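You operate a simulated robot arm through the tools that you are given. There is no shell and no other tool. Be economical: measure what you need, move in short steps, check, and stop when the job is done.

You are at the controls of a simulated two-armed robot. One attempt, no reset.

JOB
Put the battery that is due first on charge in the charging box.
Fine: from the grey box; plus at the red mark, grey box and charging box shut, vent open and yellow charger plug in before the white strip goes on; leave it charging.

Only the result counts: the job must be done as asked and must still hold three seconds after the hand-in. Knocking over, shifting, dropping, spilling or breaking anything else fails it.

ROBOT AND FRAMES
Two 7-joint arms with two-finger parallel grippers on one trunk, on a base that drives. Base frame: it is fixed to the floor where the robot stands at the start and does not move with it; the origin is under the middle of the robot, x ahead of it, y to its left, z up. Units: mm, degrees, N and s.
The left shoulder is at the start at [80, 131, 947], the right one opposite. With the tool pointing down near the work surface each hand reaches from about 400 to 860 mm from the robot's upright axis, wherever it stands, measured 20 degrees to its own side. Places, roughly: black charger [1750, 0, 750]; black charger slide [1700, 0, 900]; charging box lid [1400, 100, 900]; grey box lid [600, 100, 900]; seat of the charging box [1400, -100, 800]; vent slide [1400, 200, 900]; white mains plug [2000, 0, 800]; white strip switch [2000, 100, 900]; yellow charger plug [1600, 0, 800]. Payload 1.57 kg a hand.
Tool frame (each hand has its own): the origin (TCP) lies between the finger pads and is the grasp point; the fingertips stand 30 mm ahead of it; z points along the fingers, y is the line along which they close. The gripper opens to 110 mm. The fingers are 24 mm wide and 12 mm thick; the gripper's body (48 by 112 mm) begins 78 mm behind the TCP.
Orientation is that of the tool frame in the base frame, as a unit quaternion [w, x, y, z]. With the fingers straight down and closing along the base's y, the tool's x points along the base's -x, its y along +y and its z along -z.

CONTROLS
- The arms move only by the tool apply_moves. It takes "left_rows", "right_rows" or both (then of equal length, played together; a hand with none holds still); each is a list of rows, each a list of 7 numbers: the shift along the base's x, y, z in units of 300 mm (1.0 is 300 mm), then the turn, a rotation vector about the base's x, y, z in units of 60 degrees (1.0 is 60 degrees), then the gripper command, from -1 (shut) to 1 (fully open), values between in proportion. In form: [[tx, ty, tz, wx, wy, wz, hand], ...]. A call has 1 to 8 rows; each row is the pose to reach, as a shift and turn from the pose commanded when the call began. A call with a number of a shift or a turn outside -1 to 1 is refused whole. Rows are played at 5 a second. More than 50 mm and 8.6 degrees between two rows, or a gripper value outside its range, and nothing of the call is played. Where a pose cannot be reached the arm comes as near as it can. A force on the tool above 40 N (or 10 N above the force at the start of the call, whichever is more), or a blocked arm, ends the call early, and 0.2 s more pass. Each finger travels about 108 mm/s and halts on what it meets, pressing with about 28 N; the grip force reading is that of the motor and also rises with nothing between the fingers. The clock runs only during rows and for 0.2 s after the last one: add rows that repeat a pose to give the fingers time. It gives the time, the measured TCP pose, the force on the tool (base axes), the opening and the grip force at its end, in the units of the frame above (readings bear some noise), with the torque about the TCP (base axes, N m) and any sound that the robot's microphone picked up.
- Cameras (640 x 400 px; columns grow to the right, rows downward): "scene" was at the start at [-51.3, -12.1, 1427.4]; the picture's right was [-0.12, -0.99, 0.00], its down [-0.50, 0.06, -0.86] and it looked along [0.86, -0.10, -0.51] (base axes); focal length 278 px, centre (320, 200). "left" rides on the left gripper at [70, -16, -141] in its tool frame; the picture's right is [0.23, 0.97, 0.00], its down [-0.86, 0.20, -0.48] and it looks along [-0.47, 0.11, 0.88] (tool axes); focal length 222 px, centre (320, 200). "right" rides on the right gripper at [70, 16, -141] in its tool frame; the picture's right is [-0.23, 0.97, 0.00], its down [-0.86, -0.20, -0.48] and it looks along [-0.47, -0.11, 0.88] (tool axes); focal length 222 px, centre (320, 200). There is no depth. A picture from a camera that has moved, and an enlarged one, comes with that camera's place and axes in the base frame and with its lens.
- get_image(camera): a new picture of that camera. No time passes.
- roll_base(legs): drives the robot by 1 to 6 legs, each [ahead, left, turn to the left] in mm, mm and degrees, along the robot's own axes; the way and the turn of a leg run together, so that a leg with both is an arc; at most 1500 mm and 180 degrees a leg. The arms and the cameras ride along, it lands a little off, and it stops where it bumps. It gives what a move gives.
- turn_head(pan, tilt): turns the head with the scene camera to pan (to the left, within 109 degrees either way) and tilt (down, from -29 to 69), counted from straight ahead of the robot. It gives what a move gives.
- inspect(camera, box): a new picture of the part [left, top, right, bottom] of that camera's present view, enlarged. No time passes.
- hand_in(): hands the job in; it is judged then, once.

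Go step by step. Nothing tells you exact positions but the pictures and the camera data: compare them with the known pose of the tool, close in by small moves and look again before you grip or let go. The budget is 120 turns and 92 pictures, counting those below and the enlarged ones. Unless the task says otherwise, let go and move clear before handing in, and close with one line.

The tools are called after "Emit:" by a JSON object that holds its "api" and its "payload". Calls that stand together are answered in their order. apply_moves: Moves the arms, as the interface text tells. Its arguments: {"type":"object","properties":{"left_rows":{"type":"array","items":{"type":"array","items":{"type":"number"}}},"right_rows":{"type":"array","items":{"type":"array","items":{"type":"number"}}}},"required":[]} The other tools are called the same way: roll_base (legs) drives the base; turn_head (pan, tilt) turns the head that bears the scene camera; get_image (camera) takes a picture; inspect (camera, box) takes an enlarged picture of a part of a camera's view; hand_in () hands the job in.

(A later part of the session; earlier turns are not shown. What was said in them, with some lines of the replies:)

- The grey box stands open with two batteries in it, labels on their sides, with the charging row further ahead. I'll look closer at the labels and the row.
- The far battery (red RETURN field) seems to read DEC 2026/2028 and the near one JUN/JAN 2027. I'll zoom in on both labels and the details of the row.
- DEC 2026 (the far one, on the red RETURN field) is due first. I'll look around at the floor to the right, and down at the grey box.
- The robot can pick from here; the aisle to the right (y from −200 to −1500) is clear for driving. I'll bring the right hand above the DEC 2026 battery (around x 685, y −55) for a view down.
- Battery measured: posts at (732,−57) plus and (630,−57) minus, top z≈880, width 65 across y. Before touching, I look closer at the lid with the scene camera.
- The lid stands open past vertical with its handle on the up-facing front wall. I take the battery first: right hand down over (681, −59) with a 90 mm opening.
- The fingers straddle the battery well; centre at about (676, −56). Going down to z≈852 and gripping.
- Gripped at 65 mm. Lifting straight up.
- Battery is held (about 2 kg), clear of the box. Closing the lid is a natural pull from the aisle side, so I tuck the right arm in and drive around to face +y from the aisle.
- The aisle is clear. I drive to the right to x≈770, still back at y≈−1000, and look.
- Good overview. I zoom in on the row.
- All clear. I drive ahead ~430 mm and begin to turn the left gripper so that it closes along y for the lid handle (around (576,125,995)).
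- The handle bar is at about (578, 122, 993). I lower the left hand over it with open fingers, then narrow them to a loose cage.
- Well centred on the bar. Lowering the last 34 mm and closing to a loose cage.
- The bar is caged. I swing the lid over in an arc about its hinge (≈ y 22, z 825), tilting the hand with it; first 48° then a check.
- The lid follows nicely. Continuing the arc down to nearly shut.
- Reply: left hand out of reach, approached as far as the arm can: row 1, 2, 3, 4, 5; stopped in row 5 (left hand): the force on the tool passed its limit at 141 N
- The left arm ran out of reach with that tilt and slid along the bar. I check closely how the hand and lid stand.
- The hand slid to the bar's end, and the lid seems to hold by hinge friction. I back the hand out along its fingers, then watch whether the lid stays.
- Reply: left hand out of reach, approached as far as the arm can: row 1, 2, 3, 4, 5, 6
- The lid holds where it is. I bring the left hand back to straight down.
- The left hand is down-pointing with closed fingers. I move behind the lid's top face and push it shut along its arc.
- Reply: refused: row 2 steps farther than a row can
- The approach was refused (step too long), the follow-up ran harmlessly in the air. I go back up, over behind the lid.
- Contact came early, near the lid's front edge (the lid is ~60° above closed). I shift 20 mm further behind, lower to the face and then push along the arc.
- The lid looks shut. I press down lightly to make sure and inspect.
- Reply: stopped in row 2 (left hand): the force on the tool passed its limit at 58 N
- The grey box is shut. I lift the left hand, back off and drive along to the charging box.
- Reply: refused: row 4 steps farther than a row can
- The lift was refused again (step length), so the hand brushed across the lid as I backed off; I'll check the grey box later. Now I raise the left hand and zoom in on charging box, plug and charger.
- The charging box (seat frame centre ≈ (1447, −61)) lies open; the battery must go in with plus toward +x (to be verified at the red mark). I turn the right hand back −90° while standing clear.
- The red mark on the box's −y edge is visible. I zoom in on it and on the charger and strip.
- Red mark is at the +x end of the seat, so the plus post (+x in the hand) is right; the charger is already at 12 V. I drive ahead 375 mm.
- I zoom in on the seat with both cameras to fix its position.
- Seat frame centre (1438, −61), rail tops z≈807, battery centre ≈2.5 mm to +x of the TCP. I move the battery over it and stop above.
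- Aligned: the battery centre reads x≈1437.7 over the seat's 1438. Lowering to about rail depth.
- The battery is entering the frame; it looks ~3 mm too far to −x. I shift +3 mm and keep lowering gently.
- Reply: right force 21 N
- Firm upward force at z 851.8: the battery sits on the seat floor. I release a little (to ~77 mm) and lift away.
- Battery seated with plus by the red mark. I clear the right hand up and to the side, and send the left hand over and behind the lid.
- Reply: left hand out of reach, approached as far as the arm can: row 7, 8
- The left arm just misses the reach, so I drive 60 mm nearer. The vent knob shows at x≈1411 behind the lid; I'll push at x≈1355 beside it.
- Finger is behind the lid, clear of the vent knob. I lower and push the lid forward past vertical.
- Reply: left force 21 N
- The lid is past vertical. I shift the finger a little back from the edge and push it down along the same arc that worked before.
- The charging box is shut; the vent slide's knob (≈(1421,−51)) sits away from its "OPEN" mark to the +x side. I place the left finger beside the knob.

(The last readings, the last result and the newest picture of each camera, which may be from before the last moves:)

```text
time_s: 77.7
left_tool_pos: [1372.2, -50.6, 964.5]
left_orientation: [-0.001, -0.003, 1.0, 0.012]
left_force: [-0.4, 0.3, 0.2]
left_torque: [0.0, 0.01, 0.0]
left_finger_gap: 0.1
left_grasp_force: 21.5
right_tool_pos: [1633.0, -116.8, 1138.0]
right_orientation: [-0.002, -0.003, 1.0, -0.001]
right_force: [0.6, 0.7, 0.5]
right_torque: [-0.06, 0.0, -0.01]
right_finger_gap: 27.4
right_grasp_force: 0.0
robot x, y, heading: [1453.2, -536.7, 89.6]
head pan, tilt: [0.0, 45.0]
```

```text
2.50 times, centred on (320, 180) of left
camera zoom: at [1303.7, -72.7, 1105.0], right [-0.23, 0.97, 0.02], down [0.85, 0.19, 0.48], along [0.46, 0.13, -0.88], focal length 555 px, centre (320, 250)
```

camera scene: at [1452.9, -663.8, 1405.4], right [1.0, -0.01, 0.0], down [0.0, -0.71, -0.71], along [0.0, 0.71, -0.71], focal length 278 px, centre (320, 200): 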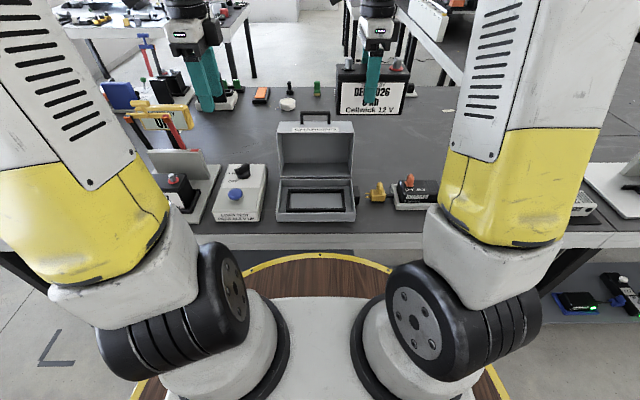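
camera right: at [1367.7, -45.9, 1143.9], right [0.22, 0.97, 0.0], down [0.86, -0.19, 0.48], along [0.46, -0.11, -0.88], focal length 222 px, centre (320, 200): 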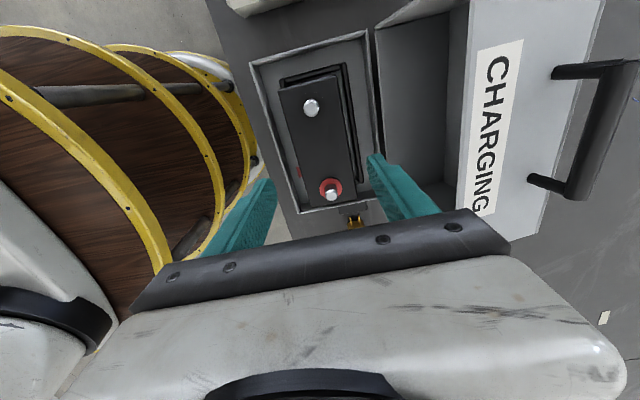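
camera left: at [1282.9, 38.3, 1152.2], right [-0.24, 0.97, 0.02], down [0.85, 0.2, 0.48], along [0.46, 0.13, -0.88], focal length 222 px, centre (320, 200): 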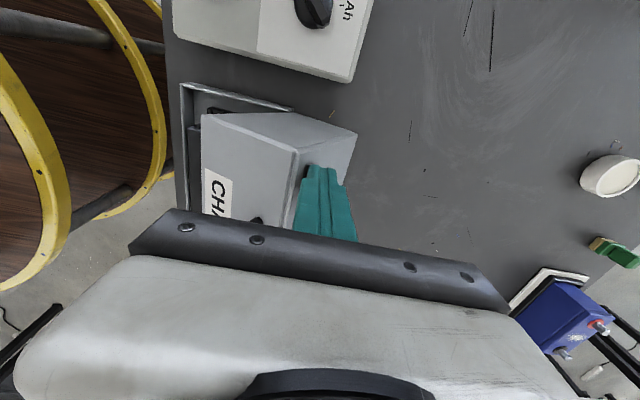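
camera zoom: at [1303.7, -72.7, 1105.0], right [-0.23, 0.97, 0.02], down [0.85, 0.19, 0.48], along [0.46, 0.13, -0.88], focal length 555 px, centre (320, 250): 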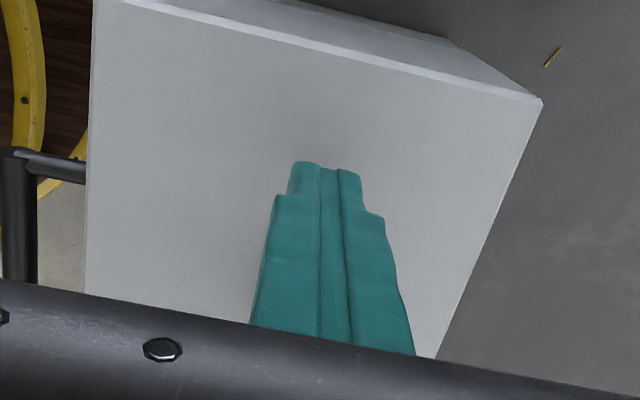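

Finger is in line with the knob. I push +x in small steps.

Emit:
{"api": "apply_moves", "payload": {"left_rows": [[0.05, 0, 0, 0, 0, 0, -1], [0.09, 0, 0, 0, 0, 0, -1], [0.13, 0, 0, 0, 0, 0, -1], [0.165, 0, 0, 0, 0, 0, -1], [0.2, 0, 0, 0, 0, 0, -1], [0.235, 0, 0, 0, 0, 0, -1], [0.26, 0, 0, 0, 0, 0, -1]]}}

Emit:
{"api": "inspect", "payload": {"camera": "scene", "box": [270, 140, 370, 240]}}

```text
time_s: 79.3
left_tool_pos: [1447.1, -50.5, 964.5]
left_orientation: [-0.003, -0.005, 1.0, 0.011]
left_force: [-17.3, 0.0, 5.9]
left_torque: [-0.03, 0.11, -0.03]
left_finger_gap: 0.0
left_grasp_force: 21.8
right_tool_pos: [1632.0, -117.0, 1137.3]
right_orientation: [-0.001, -0.002, 1.0, 0.0]
right_force: [0.3, 0.0, 0.1]
right_torque: [0.0, -0.01, -0.02]
right_finger_gap: 27.7
right_grasp_force: 0.1
robot x, y, heading: [1452.6, -539.2, 89.8]
head pan, tilt: [0.0, 45.0]
```

```text
4.00 times, centred on (320, 190) of scene
camera zoom: at [1452.4, -599.2, 1405.3], right [1.0, 0.0, 0.0], down [0.0, -0.71, -0.71], along [0.0, 0.71, -0.71], focal length 1110 px, centre (320, 240)
```

zoom: 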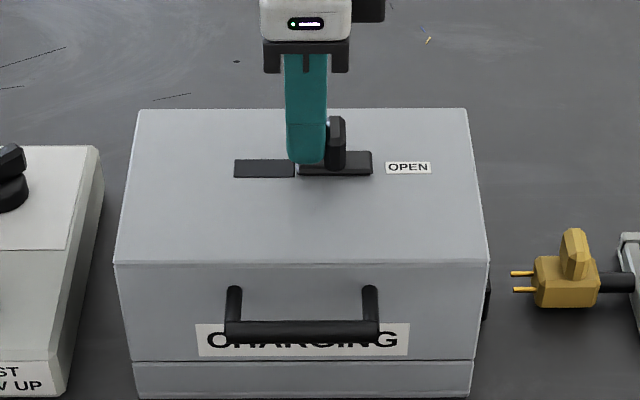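

The vent opening is uncovered. I nudge slightly further to feel for the stop.

Emit:
{"api": "apply_moves", "payload": {"left_rows": [[0.012, 0, 0, 0, 0, 0, -1], [0.025, 0, 0, 0, 0, 0, -1]]}}

Emit:
{"api": "inspect", "payload": {"camera": "scene", "box": [270, 140, 370, 240]}}

```text
time_s: 79.9
left_tool_pos: [1447.7, -50.8, 964.1]
left_orientation: [-0.007, -0.008, 1.0, 0.009]
left_force: [-15.6, 0.9, 3.5]
left_torque: [-0.14, 0.13, -0.03]
left_finger_gap: 0.0
left_grasp_force: 20.8
right_tool_pos: [1630.9, -117.0, 1137.8]
right_orientation: [-0.001, -0.002, 1.0, -0.001]
right_force: [-0.6, -0.9, 0.6]
right_torque: [-0.02, 0.01, 0.0]
right_finger_gap: 27.6
right_grasp_force: 0.1
robot x, y, heading: [1453.6, -538.5, 89.7]
head pan, tilt: [0.0, 45.0]
stopped in row 2 (left hand): the force on the tool passed its limit at 44 N (the readings are from after the stop); the commanded pose is now the measured one
```

```text
4.00 times, centred on (320, 190) of scene
camera zoom: at [1452.0, -599.2, 1405.3], right [1.0, 0.0, 0.0], down [0.0, -0.71, -0.71], along [0.0, 0.71, -0.71], focal length 1110 px, centre (320, 240)
```

zoom: 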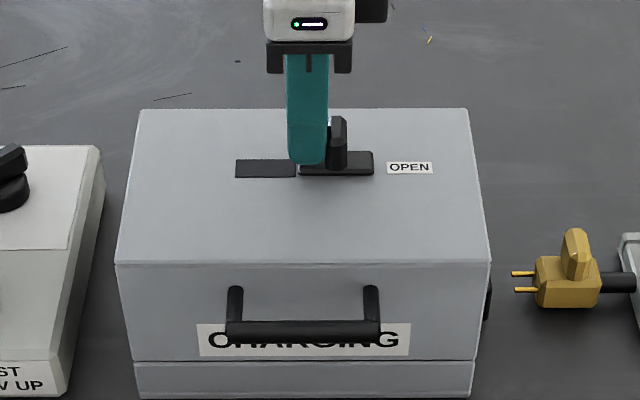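

The vent slide is at its stop, open. I take the left hand off, up and aside, and look at the yellow plug with the right camera.

Emit:
{"api": "apply_moves", "payload": {"left_rows": [[-0.04, 0, 0.01, 0, 0, 0, -1], [-0.04, 0, 0.15, 0, 0, 0, -1], [-0.04, 0, 0.3, 0, 0, 0, -1], [-0.1, 0, 0.45, 0, 0, 0, -0.8], [-0.24, -0.05, 0.5, 0, 0, 0, -0.5], [-0.38, -0.1, 0.55, 0, 0, 0, 0], [-0.52, -0.15, 0.6, 0, 0, 0, 0]]}}

Emit:
{"api": "get_image", "payload": {"camera": "right"}}

Emit:
{"api": "inspect", "payload": {"camera": "scene", "box": [340, 150, 440, 230]}}

```text
time_s: 81.5
left_tool_pos: [1295.2, -95.0, 1143.3]
left_orientation: [-0.004, -0.006, 1.0, 0.01]
left_force: [0.6, -1.0, 0.6]
left_torque: [-0.02, 0.04, 0.02]
left_finger_gap: 54.9
left_grasp_force: 0.2
right_tool_pos: [1632.4, -117.6, 1136.8]
right_orientation: [-0.002, -0.003, 1.0, -0.001]
right_force: [-0.7, -0.1, 0.4]
right_torque: [-0.02, 0.04, 0.01]
right_finger_gap: 27.5
right_grasp_force: 0.0
robot x, y, heading: [1453.0, -539.9, 89.7]
head pan, tilt: [0.0, 45.0]
```

```text
24 pictures are left
camera right: at [1562.2, -99.6, 1279.7], right [0.22, 0.97, 0.0], down [0.86, -0.19, 0.48], along [0.46, -0.11, -0.88], focal length 222 px, centre (320, 200)
```

right: 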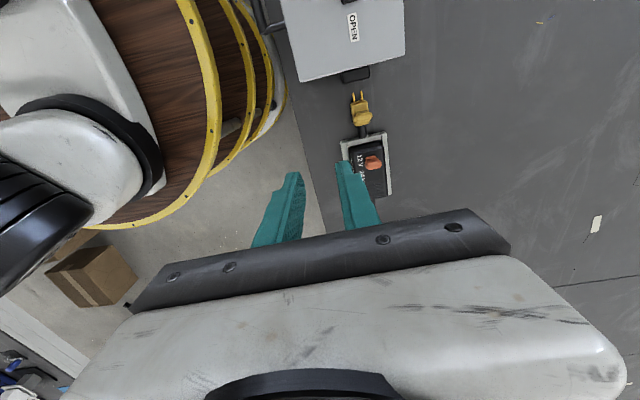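

```text
5.00 times, centred on (390, 190) of scene
camera zoom: at [1453.2, -598.8, 1405.3], right [1.0, 0.0, 0.0], down [0.0, -0.71, -0.71], along [0.0, 0.71, -0.71], focal length 1388 px, centre (-30, 250)
```

zoom: 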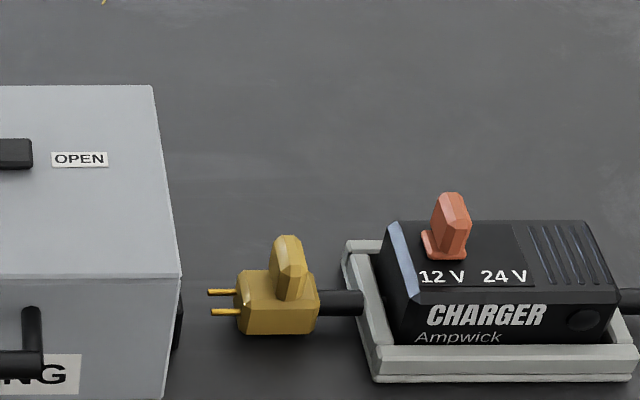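

I zoom in on plug and socket from the right camera.

Emit:
{"api": "inspect", "payload": {"camera": "right", "box": [310, 50, 410, 150]}}

```text
4.00 times, centred on (360, 100) of right
camera zoom: at [1562.2, -99.6, 1279.7], right [0.22, 0.97, 0.0], down [0.86, -0.19, 0.48], along [0.46, -0.11, -0.88], focal length 888 px, centre (160, 600)
```

zoom: 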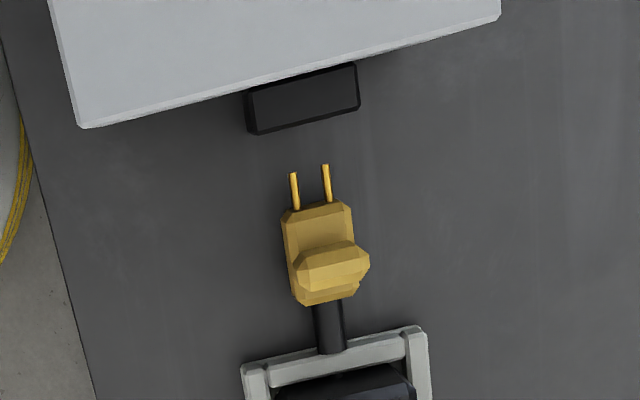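

The plug's body centre is ≈(1636, −36), fin top z≈838, socket face x≈1573 in line with it. I lower the open right hand to just above the plug.

Emit:
{"api": "apply_moves", "payload": {"right_rows": [[0.01, 0.13, -0.05, 0, 0, 0, 0.1], [0.019, 0.272, -0.12, 0, 0, 0, 0.1], [0.019, 0.272, -0.28, 0, 0, 0, 0.1], [0.019, 0.272, -0.44, 0, 0, 0, 0.1], [0.019, 0.272, -0.6, 0, 0, 0, 0.1], [0.019, 0.272, -0.75, 0, 0, 0, 0.1], [0.019, 0.272, -0.8, 0, 0, 0, 0.1]]}}

Emit:
{"api": "get_image", "payload": {"camera": "right"}}

Emit:
{"api": "inspect", "payload": {"camera": "scene", "box": [340, 150, 440, 230]}}

```text
time_s: 83.1
left_tool_pos: [1295.6, -94.7, 1143.5]
left_orientation: [-0.004, -0.007, 1.0, 0.01]
left_force: [0.1, -0.3, 0.2]
left_torque: [0.03, 0.0, 0.0]
left_finger_gap: 55.1
left_grasp_force: 0.1
right_tool_pos: [1637.9, -34.9, 897.0]
right_orientation: [-0.001, -0.003, 1.0, 0.0]
right_force: [0.3, 0.4, -0.6]
right_torque: [0.01, 0.01, 0.0]
right_finger_gap: 60.4
right_grasp_force: 0.1
robot x, y, heading: [1454.1, -540.3, 89.5]
head pan, tilt: [0.0, 45.0]
```

```text
21 pictures are left
camera right: at [1567.6, -18.7, 1039.2], right [0.22, 0.97, 0.0], down [0.86, -0.19, 0.48], along [0.46, -0.11, -0.88], focal length 222 px, centre (320, 200)
```

right: 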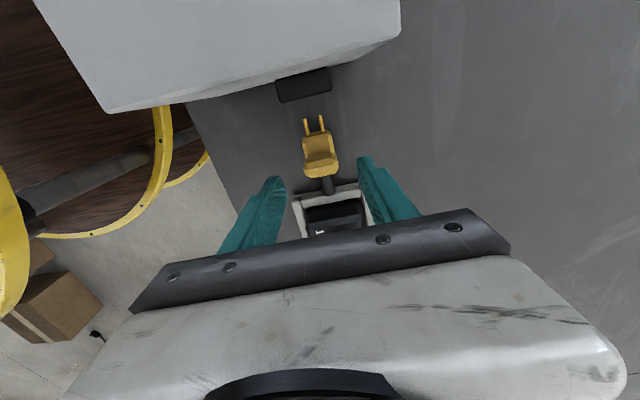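

```text
5.00 times, centred on (390, 190) of scene
camera zoom: at [1452.9, -599.2, 1405.3], right [1.0, 0.0, 0.0], down [0.0, -0.71, -0.71], along [0.0, 0.71, -0.71], focal length 1388 px, centre (-30, 250)
```

zoom: 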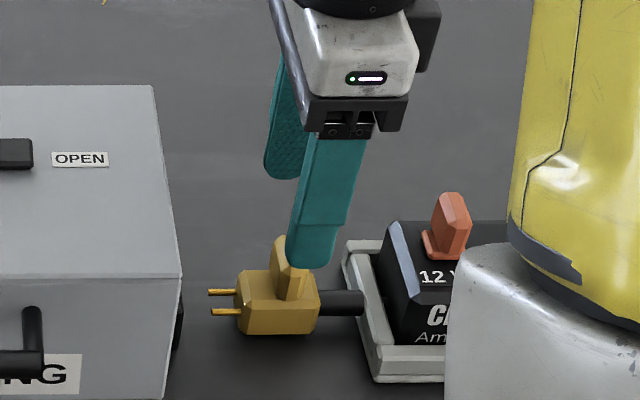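

Aligned in y; the plug is ~4 mm to −x. I descend to z≈838 and close on it.

Emit:
{"api": "apply_moves", "payload": {"right_rows": [[-0.013, -0.003, -0.1, 0, 0, 0, 0.1], [-0.013, -0.003, -0.195, 0, 0, 0, 0.1], [-0.013, -0.003, -0.195, 0, 0, 0, -0.2], [-0.013, -0.003, -0.195, 0, 0, 0, -0.6], [-0.013, -0.003, -0.195, 0, 0, 0, -1], [-0.013, -0.003, -0.195, 0, 0, 0, -1]]}}

Emit:
{"api": "inspect", "payload": {"camera": "scene", "box": [340, 150, 440, 230]}}

```text
time_s: 84.5
left_tool_pos: [1296.1, -94.0, 1143.4]
left_orientation: [-0.004, -0.007, 1.0, 0.011]
left_force: [-0.2, -0.1, -1.5]
left_torque: [-0.01, 0.01, -0.01]
left_finger_gap: 54.8
left_grasp_force: 0.0
right_tool_pos: [1631.9, -36.0, 840.0]
right_orientation: [-0.002, -0.002, 1.0, -0.001]
right_force: [0.2, 6.4, -6.4]
right_torque: [0.23, -0.11, -0.02]
right_finger_gap: 33.2
right_grasp_force: 41.2
robot x, y, heading: [1454.2, -537.3, 89.7]
head pan, tilt: [0.0, 45.0]
```

```text
5.00 times, centred on (390, 190) of scene
camera zoom: at [1453.0, -598.6, 1405.3], right [1.0, 0.0, 0.0], down [0.0, -0.71, -0.71], along [0.0, 0.71, -0.71], focal length 1388 px, centre (-30, 250)
```

zoom: 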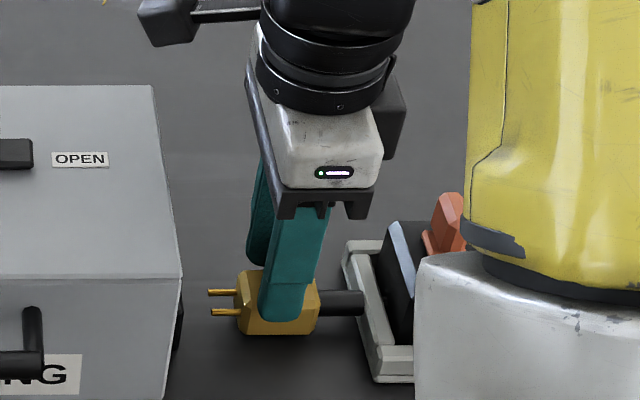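

The plug is gripped and in line with the socket (height and y within ~1 mm). I push −x in 5 mm steps.

Emit:
{"api": "apply_moves", "payload": {"right_rows": [[-0.017, 0, 0, 0, 0, 0, -1], [-0.033, 0, 0, 0, 0, 0, -1], [-0.05, 0, 0, 0, 0, 0, -1], [-0.067, 0, 0, 0, 0, 0, -1], [-0.083, 0, 0, 0, 0, 0, -1], [-0.1, 0, 0, 0, 0, 0, -1]]}}

Emit:
{"api": "inspect", "payload": {"camera": "scene", "box": [340, 150, 440, 230]}}

```text
time_s: 85.9
left_tool_pos: [1294.1, -95.1, 1143.9]
left_orientation: [-0.004, -0.007, 1.0, 0.01]
left_force: [0.8, 0.2, 0.6]
left_torque: [0.0, 0.0, -0.02]
left_finger_gap: 55.2
left_grasp_force: 0.0
right_tool_pos: [1602.7, -35.3, 839.4]
right_orientation: [-0.002, -0.002, 1.0, 0.0]
right_force: [-1.2, 5.3, 11.1]
right_torque: [0.14, -0.3, -0.07]
right_finger_gap: 33.1
right_grasp_force: 41.7
robot x, y, heading: [1454.8, -540.8, 89.8]
head pan, tilt: [0.0, 45.0]
```

```text
5.00 times, centred on (390, 190) of scene
camera zoom: at [1452.8, -599.2, 1405.3], right [1.0, 0.0, 0.0], down [0.0, -0.71, -0.71], along [0.0, 0.71, -0.71], focal length 1388 px, centre (-30, 250)
```

zoom: 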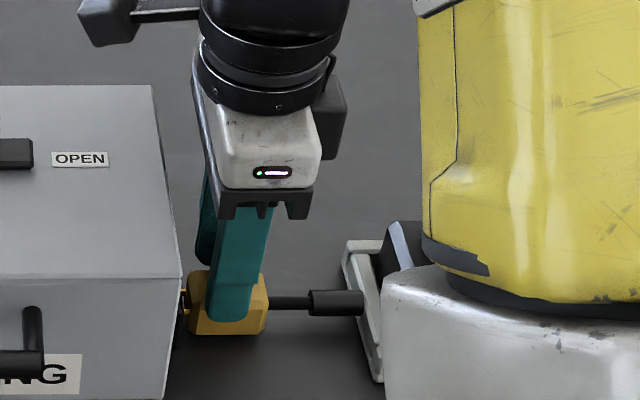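

The prongs are entering freely. I push the remaining way.

Emit:
{"api": "apply_moves", "payload": {"right_rows": [[-0.01, 0, 0, 0, 0, 0, -1], [-0.02, 0, 0, 0, 0, 0, -1], [-0.03, 0, 0, 0, 0, 0, -1], [-0.04, 0, 0, 0, 0, 0, -1], [-0.05, 0, 0, 0, 0, 0, -1]]}}

Emit:
{"api": "inspect", "payload": {"camera": "scene", "box": [340, 150, 440, 230]}}

```text
time_s: 87.1
left_tool_pos: [1296.3, -95.3, 1143.4]
left_orientation: [-0.003, -0.006, 1.0, 0.01]
left_force: [0.4, 0.3, 0.5]
left_torque: [-0.02, -0.05, 0.02]
left_finger_gap: 54.9
left_grasp_force: 0.0
right_tool_pos: [1592.2, -35.7, 838.9]
right_orientation: [-0.001, -0.001, 1.0, -0.001]
right_force: [32.0, 8.6, -1.9]
right_torque: [0.21, -0.41, 0.0]
right_finger_gap: 33.6
right_grasp_force: 41.6
robot x, y, heading: [1455.8, -540.7, 89.7]
head pan, tilt: [0.0, 45.0]
```

```text
5.00 times, centred on (390, 190) of scene
camera zoom: at [1454.3, -598.7, 1405.3], right [1.0, -0.01, 0.0], down [0.0, -0.71, -0.71], along [0.0, 0.71, -0.71], focal length 1388 px, centre (-30, 250)
```

zoom: 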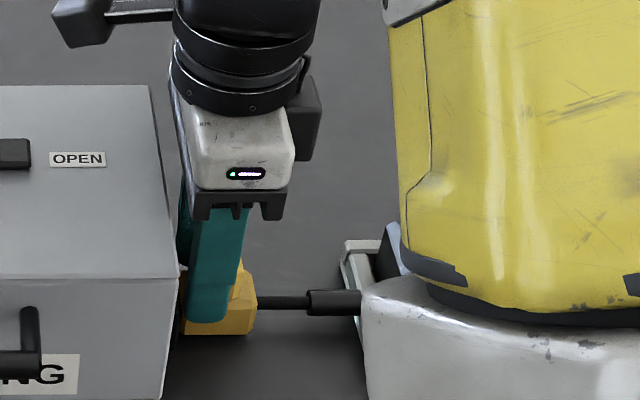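

Resistance rose to 32 N – near or at full depth. One more small push, to the stop.

Emit:
{"api": "apply_moves", "payload": {"right_rows": [[-0.006, 0, 0, 0, 0, 0, -1], [-0.012, 0, 0, 0, 0, 0, -1], [-0.018, 0, 0, 0, 0, 0, -1]]}}

```text
time_s: 87.6
left_tool_pos: [1296.4, -95.0, 1143.3]
left_orientation: [-0.004, -0.007, 1.0, 0.011]
left_force: [-0.1, 0.0, -0.6]
left_torque: [0.01, 0.0, 0.0]
left_finger_gap: 55.1
left_grasp_force: 0.0
right_tool_pos: [1592.6, -33.9, 837.6]
right_orientation: [0.002, 0.0, 1.0, -0.001]
right_force: [3.2, 2.7, -7.6]
right_torque: [0.07, -1.05, -0.15]
right_finger_gap: 33.3
right_grasp_force: 41.4
robot x, y, heading: [1458.2, -538.9, 89.7]
head pan, tilt: [0.0, 45.0]
stopped in row 2 (right hand): the force on the tool passed its limit at 44 N (the readings are from after the stop); the commanded pose is now the measured one
```

At the stop. I open and lift straight up, then look.

Emit:
{"api": "apply_moves", "payload": {"right_rows": [[0, 0, 0, 0, 0, 0, -0.2], [0, 0, 0, 0, 0, 0, 0.1], [0, 0, 0, 0, 0, 0, 0.1], [0, 0, 0.1, 0, 0, 0, 0.1], [0, 0, 0.25, 0, 0, 0, 0.1], [0, 0, 0.4, 0, 0, 0, 0.1], [0.05, 0, 0.55, 0, 0, 0, 0.1], [0.15, 0, 0.67, 0, 0, 0, 0.1]]}}

Emit:
{"api": "inspect", "payload": {"camera": "right", "box": [240, 0, 400, 180]}}

Emit:
{"api": "inspect", "payload": {"camera": "scene", "box": [330, 150, 430, 230]}}

```text
time_s: 89.4
left_tool_pos: [1295.0, -94.5, 1144.0]
left_orientation: [-0.005, -0.007, 1.0, 0.01]
left_force: [0.5, 0.0, -0.1]
left_torque: [-0.02, -0.04, 0.0]
left_finger_gap: 55.1
left_grasp_force: 0.0
right_tool_pos: [1636.0, -36.8, 1039.1]
right_orientation: [0.001, 0.001, 1.0, -0.001]
right_force: [-1.2, 0.4, 0.6]
right_torque: [-0.02, -0.03, -0.01]
right_finger_gap: 60.7
right_grasp_force: 0.2
robot x, y, heading: [1456.2, -539.1, 89.8]
head pan, tilt: [0.0, 45.0]
```

```text
2.22 times, centred on (320, 90) of right
camera zoom: at [1564.7, -18.5, 1182.3], right [0.23, 0.97, 0.0], down [0.85, -0.2, 0.48], along [0.47, -0.11, -0.88], focal length 494 px, centre (320, 444)
```

zoom: 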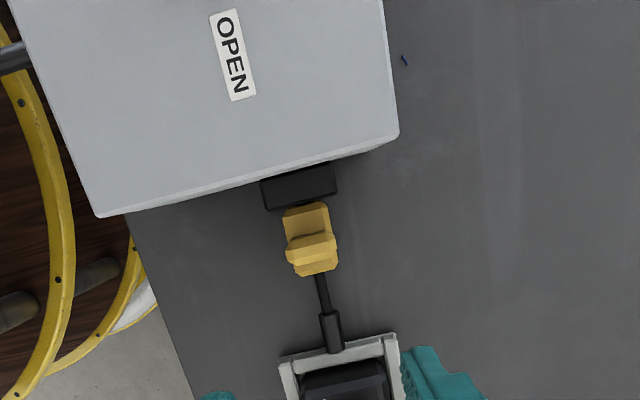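

```text
5.00 times, centred on (380, 190) of scene
camera zoom: at [1452.8, -598.8, 1405.3], right [1.0, 0.0, 0.0], down [0.0, -0.71, -0.71], along [0.0, 0.71, -0.71], focal length 1388 px, centre (20, 250)
```

zoom: 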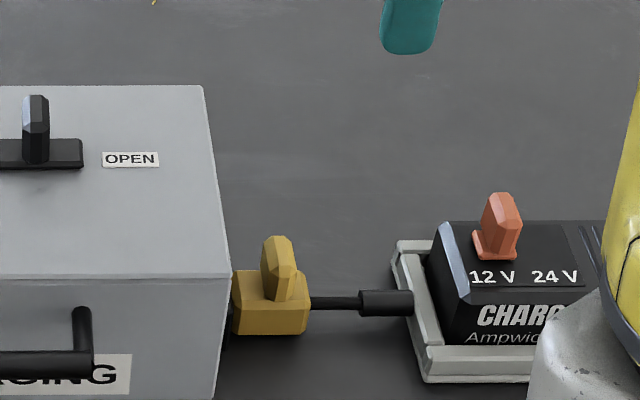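

The plug is fully in. I pull the right hand back and up, then drive along to the white strip.

Emit:
{"api": "apply_moves", "payload": {"right_rows": [[0, -0.05, 0.12, 0, 0, 0, 0], [0, -0.13, 0.24, 0, 0, 0, 0], [0, -0.24, 0.35, 0, 0, 0, -0.3], [0, -0.4, 0.35, 0, 0, 0, -0.6], [0, -0.55, 0.35, 0, 0, 0, -1], [0, -0.7, 0.35, 0, 0, 0, -1]]}}

Emit:
{"api": "roll_base", "payload": {"legs": [[-100, 0, 0], [0, -400, 0]]}}

Emit:
{"api": "get_image", "payload": {"camera": "scene"}}

```text
time_s: 90.8
left_tool_pos: [1295.9, -95.2, 1142.9]
left_orientation: [-0.005, -0.006, 1.0, 0.01]
left_force: [0.4, -0.3, -0.6]
left_torque: [-0.06, 0.0, -0.02]
left_finger_gap: 55.4
left_grasp_force: 0.1
right_tool_pos: [1635.7, -244.6, 1145.6]
right_orientation: [0.001, -0.001, 1.0, -0.001]
right_force: [0.5, -0.4, -0.1]
right_torque: [-0.04, 0.01, 0.01]
right_finger_gap: 0.0
right_grasp_force: 20.9
robot x, y, heading: [1454.4, -540.4, 89.6]
head pan, tilt: [0.0, 45.0]
```

```text
time_s: 94.0
left_tool_pos: [1695.4, -197.9, 1144.3]
left_orientation: [-0.004, -0.006, 1.0, 0.01]
left_force: [-0.3, -0.5, -0.5]
left_torque: [0.0, -0.03, 0.0]
left_finger_gap: 55.0
left_grasp_force: 0.0
right_tool_pos: [2034.1, -347.0, 1145.4]
right_orientation: [0.001, -0.001, 1.0, -0.002]
right_force: [-0.1, 0.8, -0.7]
right_torque: [-0.01, 0.02, -0.04]
right_finger_gap: 0.0
right_grasp_force: 21.2
robot x, y, heading: [1853.0, -636.5, 89.8]
head pan, tilt: [0.0, 45.0]
```

```text
14 pictures are left
camera scene: at [1852.0, -701.7, 1405.3], right [1.0, -0.01, 0.0], down [0.0, -0.71, -0.71], along [0.0, 0.71, -0.71], focal length 278 px, centre (320, 200)
```

scene: 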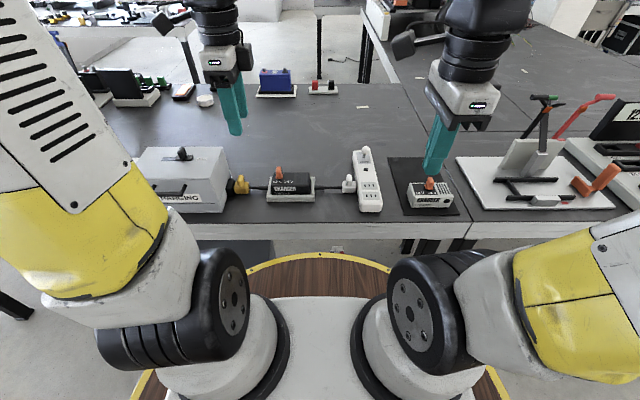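

Emit:
{"api": "inspect", "payload": {"camera": "scene", "box": [320, 130, 420, 230]}}

```text
4.00 times, centred on (370, 180) of scene
camera zoom: at [1852.0, -701.7, 1405.3], right [1.0, -0.01, 0.0], down [0.0, -0.71, -0.71], along [0.0, 0.71, -0.71], focal length 1110 px, centre (120, 280)
```

zoom: 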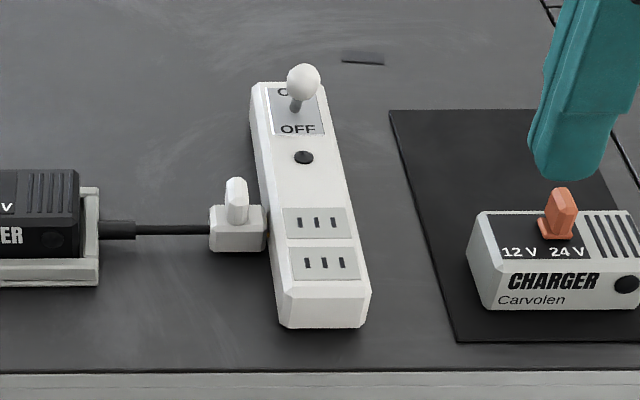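

The white mains plug is in the strip; the strip's lever leans to OFF (toward −y), knob ≈(2005, 73, 865), ON lies at +y. Everything required before is done; I drive 60 mm nearer and bring the right hand in front of the knob.

Emit:
{"api": "roll_base", "payload": {"legs": [[60, 0, 0]]}}

Emit:
{"api": "apply_moves", "payload": {"right_rows": [[-0.02, 0.15, 0, 0, 0, 0, -1], [-0.04, 0.3, 0, 0, 0, 0, -1], [-0.06, 0.45, 0, 0, 0, 0, -1], [-0.08, 0.6, 0, 0, 0, 0, -1], [-0.1, 0.75, 0, 0, 0, 0, -1], [-0.1, 0.9, 0, 0, 0, 0, -1], [-0.1, 0.97, 0, 0, 0, 0, -1]]}}

```text
time_s: 95.0
left_tool_pos: [1695.0, -137.5, 1144.7]
left_orientation: [-0.005, -0.006, 1.0, 0.011]
left_force: [-0.3, 0.3, 0.1]
left_torque: [0.0, 0.03, 0.03]
left_finger_gap: 55.0
left_grasp_force: 0.1
right_tool_pos: [2033.8, -286.6, 1145.8]
right_orientation: [0.0, 0.0, 1.0, -0.001]
right_force: [0.6, 0.0, -0.8]
right_torque: [0.05, 0.01, 0.02]
right_finger_gap: 0.0
right_grasp_force: 20.8
robot x, y, heading: [1855.0, -583.5, 90.0]
head pan, tilt: [0.0, 45.0]
```

```text
time_s: 96.6
left_tool_pos: [1695.1, -137.4, 1143.9]
left_orientation: [-0.004, -0.006, 1.0, 0.011]
left_force: [0.9, 0.8, 0.7]
left_torque: [-0.01, -0.02, -0.01]
left_finger_gap: 55.0
left_grasp_force: 0.1
right_tool_pos: [2005.9, 4.0, 1145.1]
right_orientation: [0.001, -0.001, 1.0, -0.002]
right_force: [0.4, -0.2, 0.1]
right_torque: [0.04, -0.01, 0.04]
right_finger_gap: 0.0
right_grasp_force: 21.6
robot x, y, heading: [1850.5, -579.1, 90.2]
head pan, tilt: [0.0, 45.0]
```

Now down at y≈4, well in front of the knob, to tip height ≈855.

Emit:
{"api": "apply_moves", "payload": {"right_rows": [[0, 0, -0.15, 0, 0, 0, -1], [0, 0, -0.3, 0, 0, 0, -1], [0, 0, -0.45, 0, 0, 0, -1], [0, 0, -0.6, 0, 0, 0, -1], [0, 0, -0.75, 0, 0, 0, -1], [0, 0, -0.86, 0, 0, 0, -1]]}}

Emit:
{"api": "inspect", "payload": {"camera": "scene", "box": [320, 100, 420, 220]}}

Emit:
{"api": "get_image", "payload": {"camera": "right"}}

```text
time_s: 98.0
left_tool_pos: [1694.6, -137.4, 1143.7]
left_orientation: [-0.005, -0.006, 1.0, 0.01]
left_force: [-0.3, -0.5, 0.2]
left_torque: [0.02, 0.02, 0.0]
left_finger_gap: 54.9
left_grasp_force: 0.1
right_tool_pos: [2004.2, 3.9, 887.4]
right_orientation: [0.001, 0.0, 1.0, -0.001]
right_force: [-0.6, -0.5, 0.5]
right_torque: [0.0, 0.0, 0.0]
right_finger_gap: 0.1
right_grasp_force: 20.9
robot x, y, heading: [1855.3, -583.9, 89.5]
head pan, tilt: [0.0, 45.0]
```

```text
3.33 times, centred on (370, 160) of scene
camera zoom: at [1852.4, -641.6, 1405.3], right [1.0, -0.01, 0.0], down [0.0, -0.71, -0.71], along [0.0, 0.71, -0.71], focal length 925 px, centre (153, 333)
```

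zoom: 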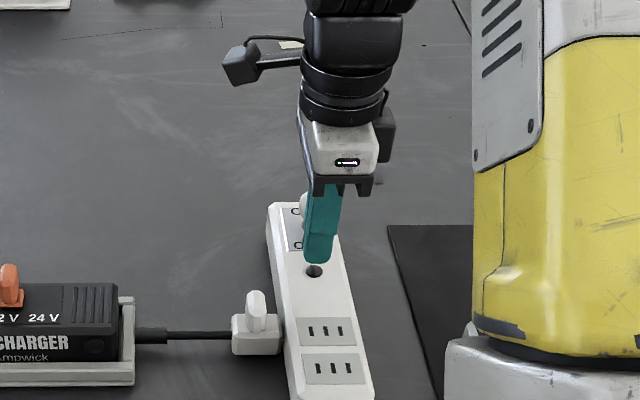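

```text
11 pictures are left
camera right: at [1933.6, 21.1, 1028.9], right [0.23, 0.97, 0.0], down [0.85, -0.2, 0.48], along [0.47, -0.11, -0.88], focal length 222 px, centre (320, 200)
```

right: 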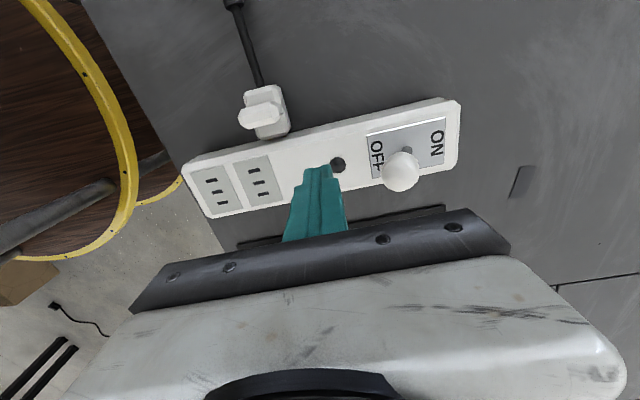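

Knob at (2006, 68, 868), finger in line with it at y 4. Pushing +y to ON.

Emit:
{"api": "apply_moves", "payload": {"right_rows": [[0.003, 0.08, 0, 0, 0, 0, -1], [0.003, 0.13, 0, 0, 0, 0, -1], [0.003, 0.165, 0, 0, 0, 0, -1], [0.003, 0.2, 0, 0, 0, 0, -1], [0.003, 0.235, 0, 0, 0, 0, -1], [0.003, 0.27, 0, 0, 0, 0, -1]]}}

Emit:
{"api": "get_image", "payload": {"camera": "right"}}

```text
time_s: 99.4
left_tool_pos: [1696.0, -138.3, 1144.3]
left_orientation: [-0.004, -0.007, 1.0, 0.012]
left_force: [-0.7, 0.0, 0.3]
left_torque: [0.01, -0.01, 0.02]
left_finger_gap: 55.0
left_grasp_force: 0.1
right_tool_pos: [2005.4, 78.7, 886.8]
right_orientation: [0.0, 0.0, 1.0, -0.008]
right_force: [-1.4, -35.4, 14.1]
right_torque: [-0.57, -0.08, -0.1]
right_finger_gap: 0.0
right_grasp_force: 21.1
robot x, y, heading: [1852.7, -583.8, 89.6]
head pan, tilt: [0.0, 45.0]
```

```text
10 pictures are left
camera right: at [1934.0, 98.5, 1028.7], right [0.23, 0.97, -0.01], down [0.85, -0.19, 0.48], along [0.47, -0.12, -0.88], focal length 222 px, centre (320, 200)
```

right: 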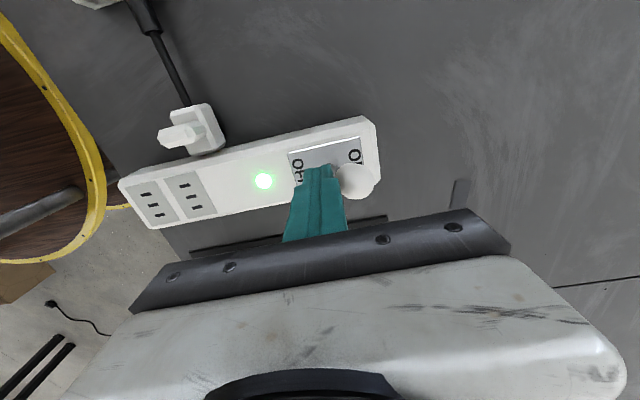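

The strip's lamp is green: it is on. I back off and lift clear, then check that everything holds.

Emit:
{"api": "apply_moves", "payload": {"right_rows": [[0, -0.08, 0, 0, 0, 0, -1], [0, -0.2, 0, 0, 0, 0, -1], [0, -0.22, 0.14, 0, 0, 0, -1], [0, -0.22, 0.3, 0, 0, 0, -1], [0, -0.22, 0.45, 0, 0, 0, -1], [0, -0.22, 0.6, 0, 0, 0, -1], [0, -0.22, 0.75, 0, 0, 0, -1], [0, -0.3, 0.85, 0, 0, 0, -1]]}}

Emit:
{"api": "roll_base", "payload": {"legs": [[-350, 0, 0], [0, 450, 0]]}}

Emit:
{"api": "turn_head", "payload": {"pan": 0, "tilt": 32}}

Emit:
{"api": "get_image", "payload": {"camera": "scene"}}

```text
time_s: 101.2
left_tool_pos: [1695.7, -136.0, 1143.3]
left_orientation: [-0.004, -0.005, 1.0, 0.01]
left_force: [-0.7, 0.4, 0.1]
left_torque: [-0.02, -0.01, 0.02]
left_finger_gap: 54.9
left_grasp_force: 0.0
right_tool_pos: [2005.2, -4.9, 1141.9]
right_orientation: [0.001, 0.0, 1.0, -0.001]
right_force: [0.0, -0.1, -1.1]
right_torque: [-0.04, -0.04, 0.0]
right_finger_gap: 0.0
right_grasp_force: 21.1
robot x, y, heading: [1850.6, -580.1, 89.8]
head pan, tilt: [0.0, 45.0]
```

```text
time_s: 105.8
left_tool_pos: [1237.7, -482.4, 1144.3]
left_orientation: [-0.005, -0.006, 1.0, 0.01]
left_force: [0.5, -0.8, -0.1]
left_torque: [0.02, 0.02, 0.01]
left_finger_gap: 54.8
left_grasp_force: 0.0
right_tool_pos: [1549.1, -350.8, 1140.6]
right_orientation: [0.001, 0.0, 1.0, 0.0]
right_force: [0.6, 0.2, -0.5]
right_torque: [-0.02, -0.01, -0.01]
right_finger_gap: 0.0
right_grasp_force: 21.3
robot x, y, heading: [1396.9, -929.9, 89.9]
head pan, tilt: [0.0, 45.0]
```

```text
time_s: 106.6
left_tool_pos: [1238.4, -482.6, 1145.6]
left_orientation: [-0.004, -0.006, 1.0, 0.01]
left_force: [0.3, 0.5, 0.3]
left_torque: [-0.04, 0.01, 0.0]
left_finger_gap: 55.0
left_grasp_force: 0.0
right_tool_pos: [1548.1, -350.5, 1141.6]
right_orientation: [0.001, 0.0, 1.0, -0.001]
right_force: [-0.5, 0.4, 0.3]
right_torque: [-0.01, -0.01, 0.0]
right_finger_gap: 0.0
right_grasp_force: 20.7
robot x, y, heading: [1393.7, -927.2, 89.8]
head pan, tilt: [0.0, 32.0]
```

```text
9 pictures are left
camera scene: at [1395.7, -978.2, 1424.7], right [1.0, -0.01, 0.0], down [0.0, -0.53, -0.85], along [0.0, 0.85, -0.53], focal length 278 px, centre (320, 200)
```

scene: 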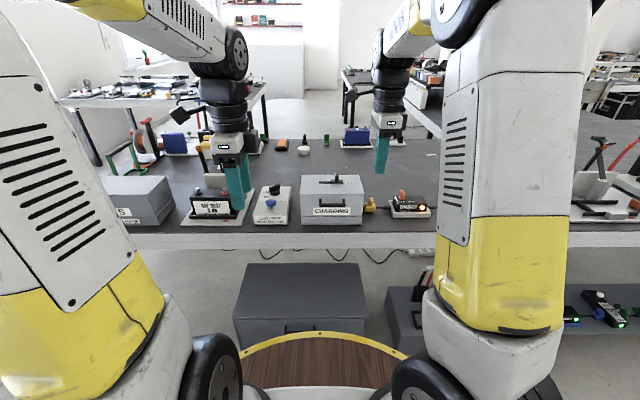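

Everything seems in place; a lamp glows on the charger. I zoom in on charger and boxes.

Emit:
{"api": "inspect", "payload": {"camera": "scene", "box": [290, 160, 450, 240]}}

Emit:
{"api": "inspect", "payload": {"camera": "scene", "box": [90, 160, 300, 240]}}

```text
4.00 times, centred on (370, 200) of scene
camera zoom: at [1395.7, -978.2, 1424.7], right [1.0, -0.01, 0.0], down [0.0, -0.53, -0.85], along [0.0, 0.85, -0.53], focal length 1110 px, centre (120, 200)
```

zoom: 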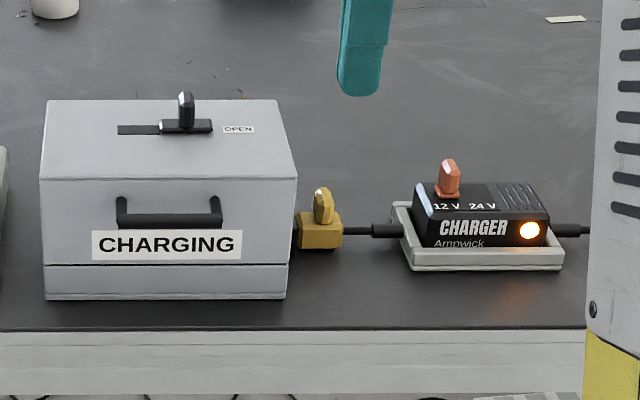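

```text
3.05 times, centred on (195, 200) of scene
camera zoom: at [1395.7, -978.2, 1424.7], right [1.0, -0.01, 0.0], down [0.0, -0.53, -0.85], along [0.0, 0.85, -0.53], focal length 846 px, centre (701, 200)
```

zoom: 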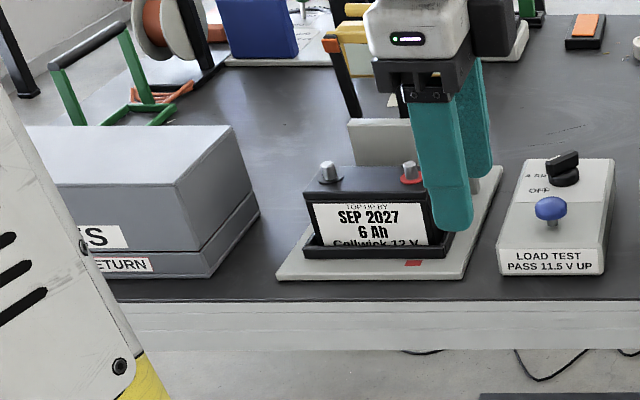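

The amber charge lamp is on, both boxes are shut, the vent is open and the plug is in. Both hands are clear, so I hand the job in.

Emit:
{"api": "hand_in", "payload": {}}

```text
The job is handed in.
```

I put the DEC 2026 battery from the grey box on charge in the charging box and handed the job in. Its plus is at the red mark, both boxes are shut, and the vent was open and the yellow plug in before I switched the strip on; the charger shows an amber lamp, which I take to mean charging.
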